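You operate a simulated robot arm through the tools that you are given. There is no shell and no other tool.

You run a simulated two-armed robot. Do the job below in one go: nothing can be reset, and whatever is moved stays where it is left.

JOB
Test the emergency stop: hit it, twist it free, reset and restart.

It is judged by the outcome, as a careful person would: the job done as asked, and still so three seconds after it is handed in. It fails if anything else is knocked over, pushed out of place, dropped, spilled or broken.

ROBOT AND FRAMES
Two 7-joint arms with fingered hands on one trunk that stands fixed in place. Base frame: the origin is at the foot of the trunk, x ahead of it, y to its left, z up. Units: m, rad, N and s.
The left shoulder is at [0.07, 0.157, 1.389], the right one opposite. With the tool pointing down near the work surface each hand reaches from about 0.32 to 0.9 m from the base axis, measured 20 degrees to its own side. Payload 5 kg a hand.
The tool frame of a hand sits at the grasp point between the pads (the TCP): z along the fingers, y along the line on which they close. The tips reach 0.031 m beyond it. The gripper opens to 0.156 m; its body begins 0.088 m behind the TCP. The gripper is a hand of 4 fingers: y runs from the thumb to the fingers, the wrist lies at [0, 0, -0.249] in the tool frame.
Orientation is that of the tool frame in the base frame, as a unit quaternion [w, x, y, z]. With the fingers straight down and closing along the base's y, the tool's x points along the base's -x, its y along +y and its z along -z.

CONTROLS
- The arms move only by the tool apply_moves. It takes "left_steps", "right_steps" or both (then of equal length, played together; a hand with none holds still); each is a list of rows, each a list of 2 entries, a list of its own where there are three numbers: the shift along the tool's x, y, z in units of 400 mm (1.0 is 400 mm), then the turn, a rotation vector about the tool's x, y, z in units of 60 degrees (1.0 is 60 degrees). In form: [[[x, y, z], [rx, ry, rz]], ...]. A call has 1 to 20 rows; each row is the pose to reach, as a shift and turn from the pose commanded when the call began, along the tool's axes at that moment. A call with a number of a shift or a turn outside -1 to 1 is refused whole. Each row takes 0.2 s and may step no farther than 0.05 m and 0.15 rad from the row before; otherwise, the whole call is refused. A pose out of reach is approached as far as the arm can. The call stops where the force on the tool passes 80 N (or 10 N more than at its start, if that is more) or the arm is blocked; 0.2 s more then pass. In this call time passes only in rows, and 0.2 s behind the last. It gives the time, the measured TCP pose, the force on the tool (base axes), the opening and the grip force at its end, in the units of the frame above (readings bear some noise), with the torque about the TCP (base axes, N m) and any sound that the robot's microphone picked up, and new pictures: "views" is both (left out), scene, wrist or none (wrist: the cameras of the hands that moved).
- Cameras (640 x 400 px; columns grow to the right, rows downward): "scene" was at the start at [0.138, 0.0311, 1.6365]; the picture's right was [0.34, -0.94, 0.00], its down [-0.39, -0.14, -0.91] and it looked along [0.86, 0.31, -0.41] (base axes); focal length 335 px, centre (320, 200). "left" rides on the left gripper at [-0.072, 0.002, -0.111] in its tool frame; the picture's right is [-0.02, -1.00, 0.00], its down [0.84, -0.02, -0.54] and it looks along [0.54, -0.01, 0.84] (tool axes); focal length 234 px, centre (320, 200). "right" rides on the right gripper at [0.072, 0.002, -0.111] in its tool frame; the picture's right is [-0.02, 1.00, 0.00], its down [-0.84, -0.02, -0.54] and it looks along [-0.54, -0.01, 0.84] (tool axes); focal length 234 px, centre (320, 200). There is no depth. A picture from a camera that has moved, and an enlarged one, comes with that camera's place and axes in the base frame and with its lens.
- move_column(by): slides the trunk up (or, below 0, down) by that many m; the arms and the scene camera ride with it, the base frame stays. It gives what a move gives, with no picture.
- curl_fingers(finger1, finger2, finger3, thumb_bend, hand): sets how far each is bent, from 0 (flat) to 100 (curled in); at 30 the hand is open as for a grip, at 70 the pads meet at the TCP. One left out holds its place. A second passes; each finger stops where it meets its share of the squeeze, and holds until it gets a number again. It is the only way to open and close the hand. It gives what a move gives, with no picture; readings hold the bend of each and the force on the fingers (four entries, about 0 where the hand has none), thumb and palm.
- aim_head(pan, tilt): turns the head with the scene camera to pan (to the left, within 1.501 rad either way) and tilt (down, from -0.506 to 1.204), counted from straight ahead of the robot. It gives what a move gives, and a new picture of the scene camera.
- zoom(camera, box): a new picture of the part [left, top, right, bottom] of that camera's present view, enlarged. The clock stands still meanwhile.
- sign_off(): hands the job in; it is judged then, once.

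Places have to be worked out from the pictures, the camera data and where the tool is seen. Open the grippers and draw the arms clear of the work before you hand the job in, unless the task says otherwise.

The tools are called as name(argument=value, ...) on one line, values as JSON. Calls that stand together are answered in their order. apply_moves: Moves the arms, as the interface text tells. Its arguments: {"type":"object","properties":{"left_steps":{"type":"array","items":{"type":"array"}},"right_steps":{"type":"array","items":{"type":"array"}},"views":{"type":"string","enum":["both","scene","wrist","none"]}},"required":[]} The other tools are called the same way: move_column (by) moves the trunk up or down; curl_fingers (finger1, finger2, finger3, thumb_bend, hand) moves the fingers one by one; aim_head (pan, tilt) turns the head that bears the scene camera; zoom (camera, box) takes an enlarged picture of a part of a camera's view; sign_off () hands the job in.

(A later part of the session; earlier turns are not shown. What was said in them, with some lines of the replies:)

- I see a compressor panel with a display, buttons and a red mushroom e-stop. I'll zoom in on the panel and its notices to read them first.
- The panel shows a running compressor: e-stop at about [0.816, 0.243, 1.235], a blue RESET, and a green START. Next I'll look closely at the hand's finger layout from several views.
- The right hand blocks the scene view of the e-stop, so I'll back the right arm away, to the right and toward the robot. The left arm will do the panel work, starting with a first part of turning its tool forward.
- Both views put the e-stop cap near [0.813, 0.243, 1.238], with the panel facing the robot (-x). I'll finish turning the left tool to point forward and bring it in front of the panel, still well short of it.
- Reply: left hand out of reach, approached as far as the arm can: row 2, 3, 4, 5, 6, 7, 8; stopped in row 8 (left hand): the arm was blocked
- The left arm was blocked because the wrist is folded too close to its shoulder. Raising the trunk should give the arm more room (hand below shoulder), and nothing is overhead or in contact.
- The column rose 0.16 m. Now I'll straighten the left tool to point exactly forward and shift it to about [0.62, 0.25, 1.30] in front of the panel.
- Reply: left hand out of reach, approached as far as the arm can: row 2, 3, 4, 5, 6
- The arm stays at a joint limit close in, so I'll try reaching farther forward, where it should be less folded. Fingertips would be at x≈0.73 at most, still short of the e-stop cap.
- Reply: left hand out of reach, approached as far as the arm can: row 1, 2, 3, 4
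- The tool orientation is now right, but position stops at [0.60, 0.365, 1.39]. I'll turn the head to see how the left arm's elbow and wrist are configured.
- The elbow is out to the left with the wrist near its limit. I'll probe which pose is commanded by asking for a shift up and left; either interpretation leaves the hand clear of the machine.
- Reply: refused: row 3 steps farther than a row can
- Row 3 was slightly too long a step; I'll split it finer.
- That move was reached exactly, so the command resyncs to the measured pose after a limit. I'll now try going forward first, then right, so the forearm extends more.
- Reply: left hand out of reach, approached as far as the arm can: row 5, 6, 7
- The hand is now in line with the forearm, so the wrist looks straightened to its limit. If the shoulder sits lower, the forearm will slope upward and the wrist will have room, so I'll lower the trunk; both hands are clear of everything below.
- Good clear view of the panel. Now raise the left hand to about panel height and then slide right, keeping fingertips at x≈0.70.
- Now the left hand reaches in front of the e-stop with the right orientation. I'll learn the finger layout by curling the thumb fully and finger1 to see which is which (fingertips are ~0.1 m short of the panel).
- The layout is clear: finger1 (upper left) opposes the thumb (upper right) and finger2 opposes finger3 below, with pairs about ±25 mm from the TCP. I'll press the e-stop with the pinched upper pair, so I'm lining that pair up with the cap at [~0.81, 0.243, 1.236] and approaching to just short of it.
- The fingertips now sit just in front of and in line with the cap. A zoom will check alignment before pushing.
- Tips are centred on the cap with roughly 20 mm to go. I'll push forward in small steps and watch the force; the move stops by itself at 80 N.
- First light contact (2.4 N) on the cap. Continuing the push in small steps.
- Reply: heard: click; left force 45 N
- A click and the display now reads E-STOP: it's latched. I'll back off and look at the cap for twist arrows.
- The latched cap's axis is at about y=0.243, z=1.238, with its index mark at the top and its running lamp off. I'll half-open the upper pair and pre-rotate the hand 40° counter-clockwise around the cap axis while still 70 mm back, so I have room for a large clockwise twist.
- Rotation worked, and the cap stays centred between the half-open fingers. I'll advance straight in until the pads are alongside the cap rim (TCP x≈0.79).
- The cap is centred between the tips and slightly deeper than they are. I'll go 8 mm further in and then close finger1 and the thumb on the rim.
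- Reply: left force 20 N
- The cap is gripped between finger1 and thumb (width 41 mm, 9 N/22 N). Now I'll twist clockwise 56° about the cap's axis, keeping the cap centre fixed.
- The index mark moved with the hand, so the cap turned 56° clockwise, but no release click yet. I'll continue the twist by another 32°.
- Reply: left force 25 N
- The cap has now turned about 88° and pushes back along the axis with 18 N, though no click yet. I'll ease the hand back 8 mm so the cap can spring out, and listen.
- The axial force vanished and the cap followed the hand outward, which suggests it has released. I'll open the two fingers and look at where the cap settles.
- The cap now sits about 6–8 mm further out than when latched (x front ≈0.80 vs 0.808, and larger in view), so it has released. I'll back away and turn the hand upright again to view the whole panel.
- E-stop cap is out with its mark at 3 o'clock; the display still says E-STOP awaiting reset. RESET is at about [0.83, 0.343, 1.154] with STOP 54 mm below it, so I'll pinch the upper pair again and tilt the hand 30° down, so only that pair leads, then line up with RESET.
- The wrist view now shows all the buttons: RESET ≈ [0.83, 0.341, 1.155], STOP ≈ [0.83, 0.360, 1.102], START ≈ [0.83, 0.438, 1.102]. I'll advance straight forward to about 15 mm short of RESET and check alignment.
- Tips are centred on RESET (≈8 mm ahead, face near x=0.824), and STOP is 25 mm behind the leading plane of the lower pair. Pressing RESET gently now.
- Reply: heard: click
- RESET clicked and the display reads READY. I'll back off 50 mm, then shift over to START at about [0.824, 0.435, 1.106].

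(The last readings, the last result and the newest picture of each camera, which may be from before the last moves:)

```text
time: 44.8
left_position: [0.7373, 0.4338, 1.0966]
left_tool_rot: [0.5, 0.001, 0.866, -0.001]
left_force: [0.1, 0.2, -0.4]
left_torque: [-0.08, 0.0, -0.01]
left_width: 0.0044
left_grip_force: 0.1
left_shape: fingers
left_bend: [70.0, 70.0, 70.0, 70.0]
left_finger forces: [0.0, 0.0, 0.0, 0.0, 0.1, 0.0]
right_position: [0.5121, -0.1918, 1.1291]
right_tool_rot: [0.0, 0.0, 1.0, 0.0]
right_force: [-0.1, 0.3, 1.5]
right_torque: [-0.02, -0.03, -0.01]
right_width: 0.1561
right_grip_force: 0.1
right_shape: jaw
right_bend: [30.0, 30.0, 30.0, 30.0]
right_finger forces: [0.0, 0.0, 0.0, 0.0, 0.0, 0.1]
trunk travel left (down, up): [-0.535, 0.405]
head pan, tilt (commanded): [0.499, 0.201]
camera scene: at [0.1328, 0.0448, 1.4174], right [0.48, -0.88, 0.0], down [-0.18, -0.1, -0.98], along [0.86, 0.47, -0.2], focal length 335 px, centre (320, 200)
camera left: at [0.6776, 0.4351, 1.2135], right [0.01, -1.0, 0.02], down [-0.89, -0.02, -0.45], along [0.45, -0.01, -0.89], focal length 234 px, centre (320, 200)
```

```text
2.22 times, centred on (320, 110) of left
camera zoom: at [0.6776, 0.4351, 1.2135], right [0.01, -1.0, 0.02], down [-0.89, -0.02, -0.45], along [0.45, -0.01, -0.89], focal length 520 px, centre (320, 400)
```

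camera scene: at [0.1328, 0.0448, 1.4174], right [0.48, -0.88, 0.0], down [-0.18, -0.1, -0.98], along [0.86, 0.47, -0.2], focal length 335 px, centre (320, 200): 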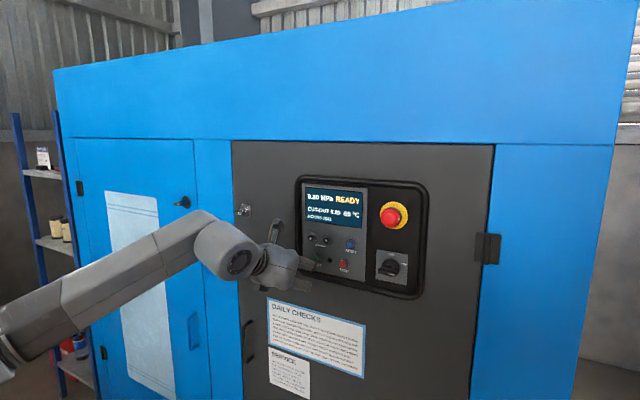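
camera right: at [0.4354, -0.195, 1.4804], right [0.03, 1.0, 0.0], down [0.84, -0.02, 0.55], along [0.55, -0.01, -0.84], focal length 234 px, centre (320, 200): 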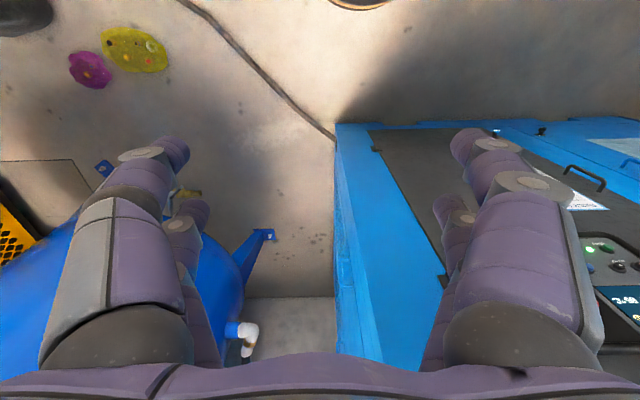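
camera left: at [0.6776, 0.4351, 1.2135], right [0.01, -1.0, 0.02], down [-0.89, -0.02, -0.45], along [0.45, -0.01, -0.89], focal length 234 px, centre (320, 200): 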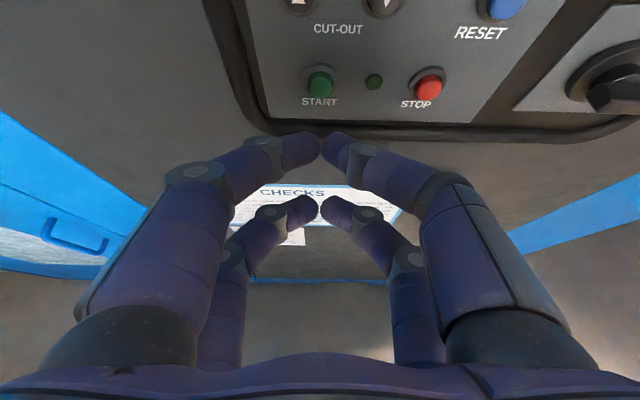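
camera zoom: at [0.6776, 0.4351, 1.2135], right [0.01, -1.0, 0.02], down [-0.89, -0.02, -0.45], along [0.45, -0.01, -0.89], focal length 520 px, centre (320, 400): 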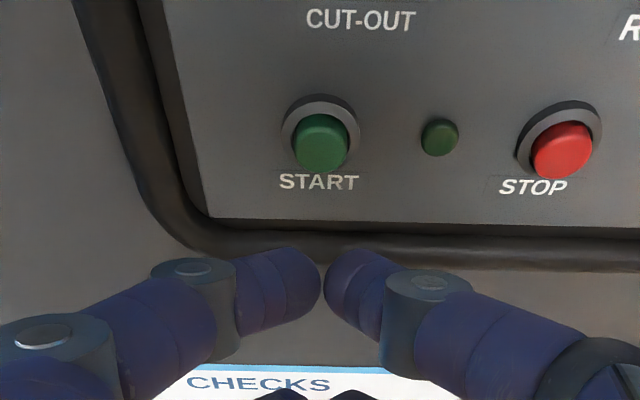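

START is centred between the tips in y (0.435) and at z≈1.105, matching the tip height. Pressing forward the same way as RESET.

apply_moves(left_steps=[[[-0.025, 0, 0.0433], [0, 0, 0]], [[-0.0425, 0, 0.0736], [0, 0, 0]], [[-0.05, 0, 0.0866], [0, 0, 0]], [[-0.055, 0, 0.0953], [0, 0, 0]], [[-0.0588, 0, 0.1018], [0, 0, 0]], [[-0.0625, 0, 0.1083], [0, 0, 0]]], views="both")

zoom(camera="scene", box=[290, 170, 440, 300])

```text
time: 46.2
left_position: [0.7849, 0.437, 1.0944]
left_tool_rot: [0.5, -0.001, 0.866, 0.001]
left_force: [-13.4, 1.1, -1.3]
left_torque: [-0.02, -0.01, 0.15]
left_width: 0.0028
left_grip_force: 7.2
left_shape: fingers
left_bend: [71.0, 70.0, 70.0, 70.0]
left_finger forces: [14.7, 0.1, 0.0, 0.0, 0.0, 0.0]
right_position: [0.5104, -0.1919, 1.1309]
right_tool_rot: [0.001, 0.0, 1.0, -0.001]
right_force: [0.6, 0.0, -0.5]
right_torque: [0.03, 0.03, 0.01]
right_width: 0.1559
right_grip_force: 0.0
right_shape: jaw
right_bend: [30.0, 30.0, 30.0, 30.0]
right_finger forces: [0.1, 0.0, 0.1, 0.0, 0.1, 0.1]
trunk travel left (down, up): [-0.535, 0.405]
head pan, tilt (commanded): [0.499, 0.201]
heard: click
camera scene: at [0.1303, 0.0448, 1.4175], right [0.48, -0.88, 0.0], down [-0.17, -0.1, -0.98], along [0.86, 0.47, -0.2], focal length 335 px, centre (320, 200)
camera left: at [0.7238, 0.4373, 1.2119], right [0.01, -1.0, 0.02], down [-0.89, -0.02, -0.45], along [0.45, -0.01, -0.89], focal length 234 px, centre (320, 200)
```

scene: 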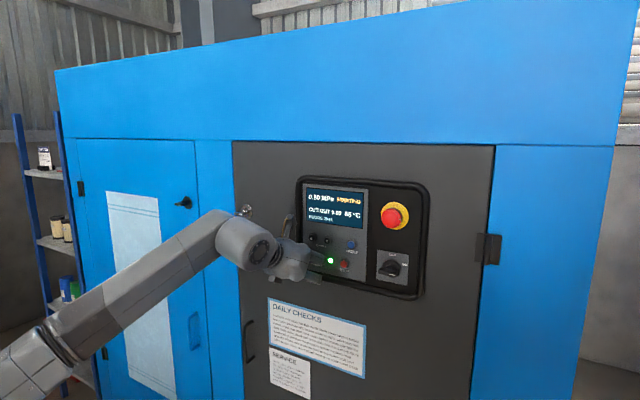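
left: 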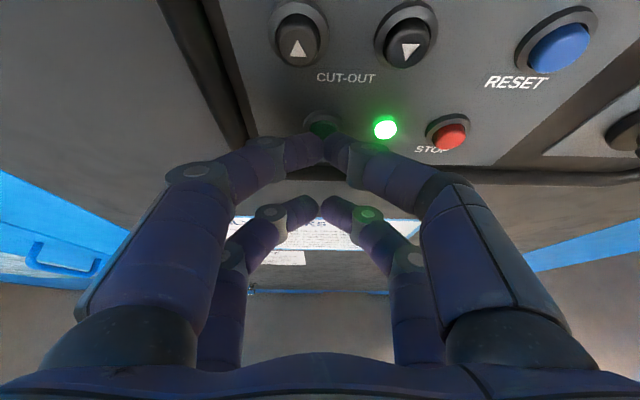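

```text
3.08 times, centred on (365, 235) of scene
camera zoom: at [0.1303, 0.0448, 1.4175], right [0.48, -0.88, 0.0], down [-0.17, -0.1, -0.98], along [0.86, 0.47, -0.2], focal length 1030 px, centre (182, 92)
```

zoom: 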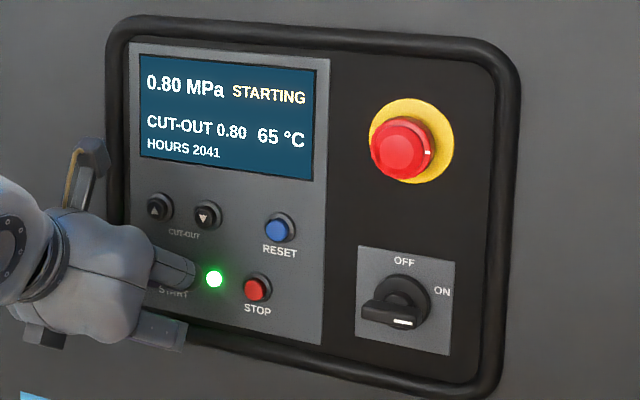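

START clicked: the display shows STARTING and the run lamp is lit. I'll back straight out 130 mm clear of the panel.

apply_moves(left_steps=[[[0.0375, 0, -0.065], [0, 0, 0]], [[0.075, 0, -0.13], [0, 0, 0]], [[0.1125, 0, -0.195], [0, 0, 0]], [[0.1625, 0, -0.2815], [0, 0, 0]]], views="none")

curl_fingers(hand="left", finger1=30, finger2=30, finger3=30, thumb_bend=30)

zoom(camera="scene", box=[290, 170, 440, 300])

```text
time: 47.2
left_position: [0.6568, 0.4329, 1.099]
left_tool_rot: [0.501, 0.001, 0.866, -0.001]
left_force: [0.6, -0.9, 0.4]
left_torque: [0.01, -0.02, 0.02]
left_width: 0.0038
left_grip_force: 0.1
left_shape: fingers
left_bend: [70.0, 70.0, 70.0, 70.0]
left_finger forces: [0.1, 0.0, 0.0, 0.0, 0.0, 0.1]
right_position: [0.5094, -0.1954, 1.1301]
right_tool_rot: [0.0, 0.001, 1.0, 0.001]
right_force: [-0.4, -1.1, 0.2]
right_torque: [0.0, -0.06, -0.02]
right_width: 0.156
right_grip_force: 0.1
right_shape: jaw
right_bend: [30.0, 30.0, 30.0, 30.0]
right_finger forces: [0.0, 0.0, 0.0, 0.1, 0.1, 0.1]
trunk travel left (down, up): [-0.535, 0.405]
head pan, tilt (commanded): [0.499, 0.201]
```

```text
time: 48.2
left_position: [0.6587, 0.4351, 1.0968]
left_tool_rot: [0.501, 0.0, 0.866, 0.0]
left_force: [-0.7, 0.6, -0.9]
left_torque: [-0.02, 0.03, -0.05]
left_width: 0.1598
left_grip_force: 0.0
left_shape: fingers
left_bend: [30.0, 30.0, 30.0, 30.0]
left_finger forces: [0.0, 0.0, 0.0, 0.1, 0.1, 0.0]
right_position: [0.5113, -0.1922, 1.1292]
right_tool_rot: [0.0, 0.0, 1.0, 0.0]
right_force: [-0.4, -0.6, -0.3]
right_torque: [0.01, 0.0, -0.02]
right_width: 0.1556
right_grip_force: 0.0
right_shape: jaw
right_bend: [30.0, 30.0, 30.0, 30.0]
right_finger forces: [0.0, 0.1, 0.1, 0.0, 0.1, 0.0]
trunk travel left (down, up): [-0.535, 0.405]
head pan, tilt (commanded): [0.499, 0.201]
```

```text
3.08 times, centred on (365, 235) of scene
camera zoom: at [0.1323, 0.0437, 1.4175], right [0.48, -0.88, 0.0], down [-0.17, -0.1, -0.98], along [0.86, 0.47, -0.2], focal length 1030 px, centre (182, 92)
```

zoom: 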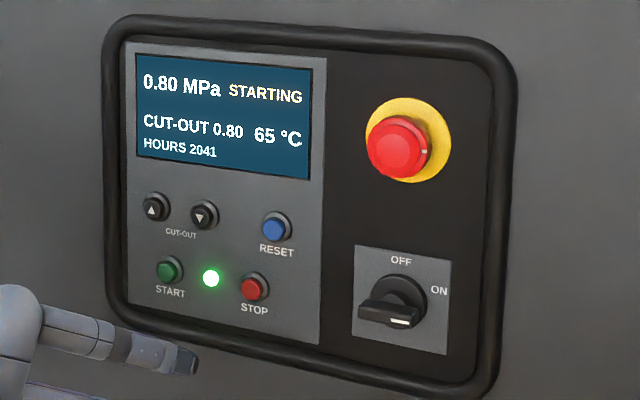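

The machine is STARTING with the e-stop out. I'll draw the left arm further back and left, and check the display afterwards.

apply_moves(left_steps=[[[0.025, 0.05, -0.0433], [0, 0, 0]], [[0.05, 0.1, -0.0866], [0, 0, 0]], [[0.075, 0.15, -0.13], [0, 0, 0]], [[0.1, 0.2, -0.173], [0, 0, 0]], [[0.125, 0.25, -0.2165], [0, 0, 0]], [[0.125, 0.25, -0.2165], [0, 0, 0]], [[0.125, 0.25, -0.2165], [0, 0, 0]], [[0.125, 0.25, -0.2165], [0, 0, 0]], [[0.125, 0.25, -0.2165], [0, 0, 0]], [[0.125, 0.25, -0.2165], [0, 0, 0]]], views="both")

zoom(camera="scene", box=[290, 170, 440, 300])

```text
time: 50.4
left_position: [0.5568, 0.5348, 1.0994]
left_tool_rot: [0.5, 0.001, 0.866, -0.001]
left_force: [0.3, 0.5, 0.1]
left_torque: [-0.04, 0.02, 0.01]
left_width: 0.1595
left_grip_force: 0.1
left_shape: fingers
left_bend: [30.0, 30.0, 30.0, 30.0]
left_finger forces: [0.1, 0.1, 0.0, 0.0, 0.0, 0.0]
right_position: [0.5103, -0.1927, 1.1293]
right_tool_rot: [0.0, 0.0, 1.0, 0.0]
right_force: [-0.3, -0.8, 0.3]
right_torque: [-0.01, -0.02, -0.01]
right_width: 0.156
right_grip_force: 0.0
right_shape: jaw
right_bend: [30.0, 30.0, 30.0, 30.0]
right_finger forces: [0.0, 0.0, 0.1, 0.1, 0.1, 0.1]
trunk travel left (down, up): [-0.535, 0.405]
head pan, tilt (commanded): [0.499, 0.201]
camera scene: at [0.1326, 0.0441, 1.4174], right [0.48, -0.88, 0.0], down [-0.17, -0.1, -0.98], along [0.86, 0.47, -0.2], focal length 335 px, centre (320, 200)
camera left: at [0.4965, 0.5369, 1.2141], right [0.01, -1.0, 0.02], down [-0.89, -0.02, -0.45], along [0.45, -0.01, -0.89], focal length 234 px, centre (320, 200)
```

scene: 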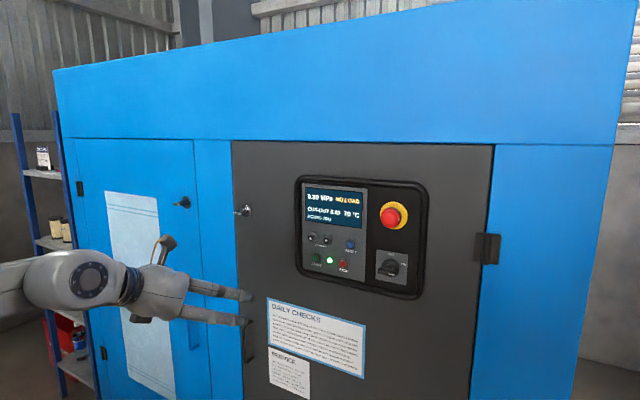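
left: 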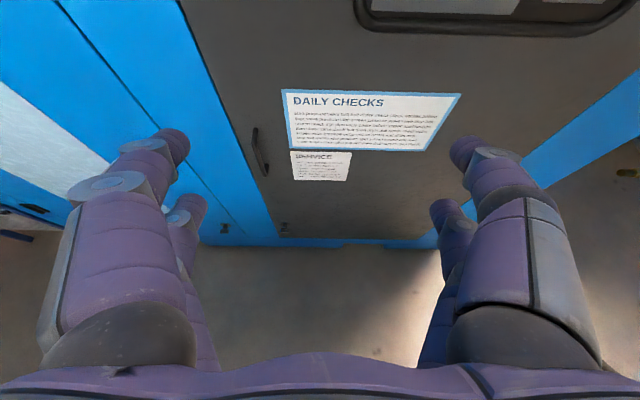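

```text
3.08 times, centred on (365, 235) of scene
camera zoom: at [0.1326, 0.0441, 1.4174], right [0.48, -0.88, 0.0], down [-0.17, -0.1, -0.98], along [0.86, 0.47, -0.2], focal length 1030 px, centre (182, 92)
```

zoom: 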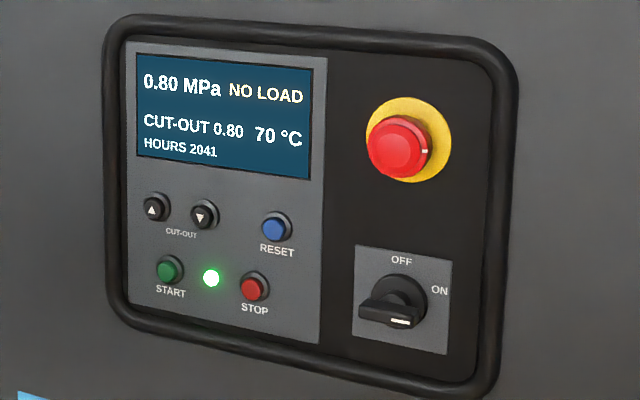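

The display is back to NO LOAD with the run lamp lit, the same running state as at the start. Cut-out is still 0.80, the switch still ON, and the e-stop is released. Both hands are open and clear of the machine, so I'm handing the job in.

sign_off()

```text
The job is handed in.
```

I tested the emergency stop through the full cycle, and the compressor is running again in the same state it started in.

- **Hit:** I pressed the e-stop with the left hand. It clicked, the display went to E-STOP and the run lamp went out.
- **Twist free:** I turned the cap about 88° clockwise and it came out of its latched position. There was no click on release, but the later reset was accepted. The cap did not spring back, so its white mark now sits at 3 o'clock instead of the top.
- **Reset:** I pressed RESET. It clicked and the display showed READY.
- **Restart:** I pressed START. It clicked, the display showed STARTING, and it then returned to NO LOAD with the run lamp lit.

The cut-out setting (0.80 MPa) and the ON/OFF switch are unchanged, and nothing else was moved. Both hands are open and clear of the machine.
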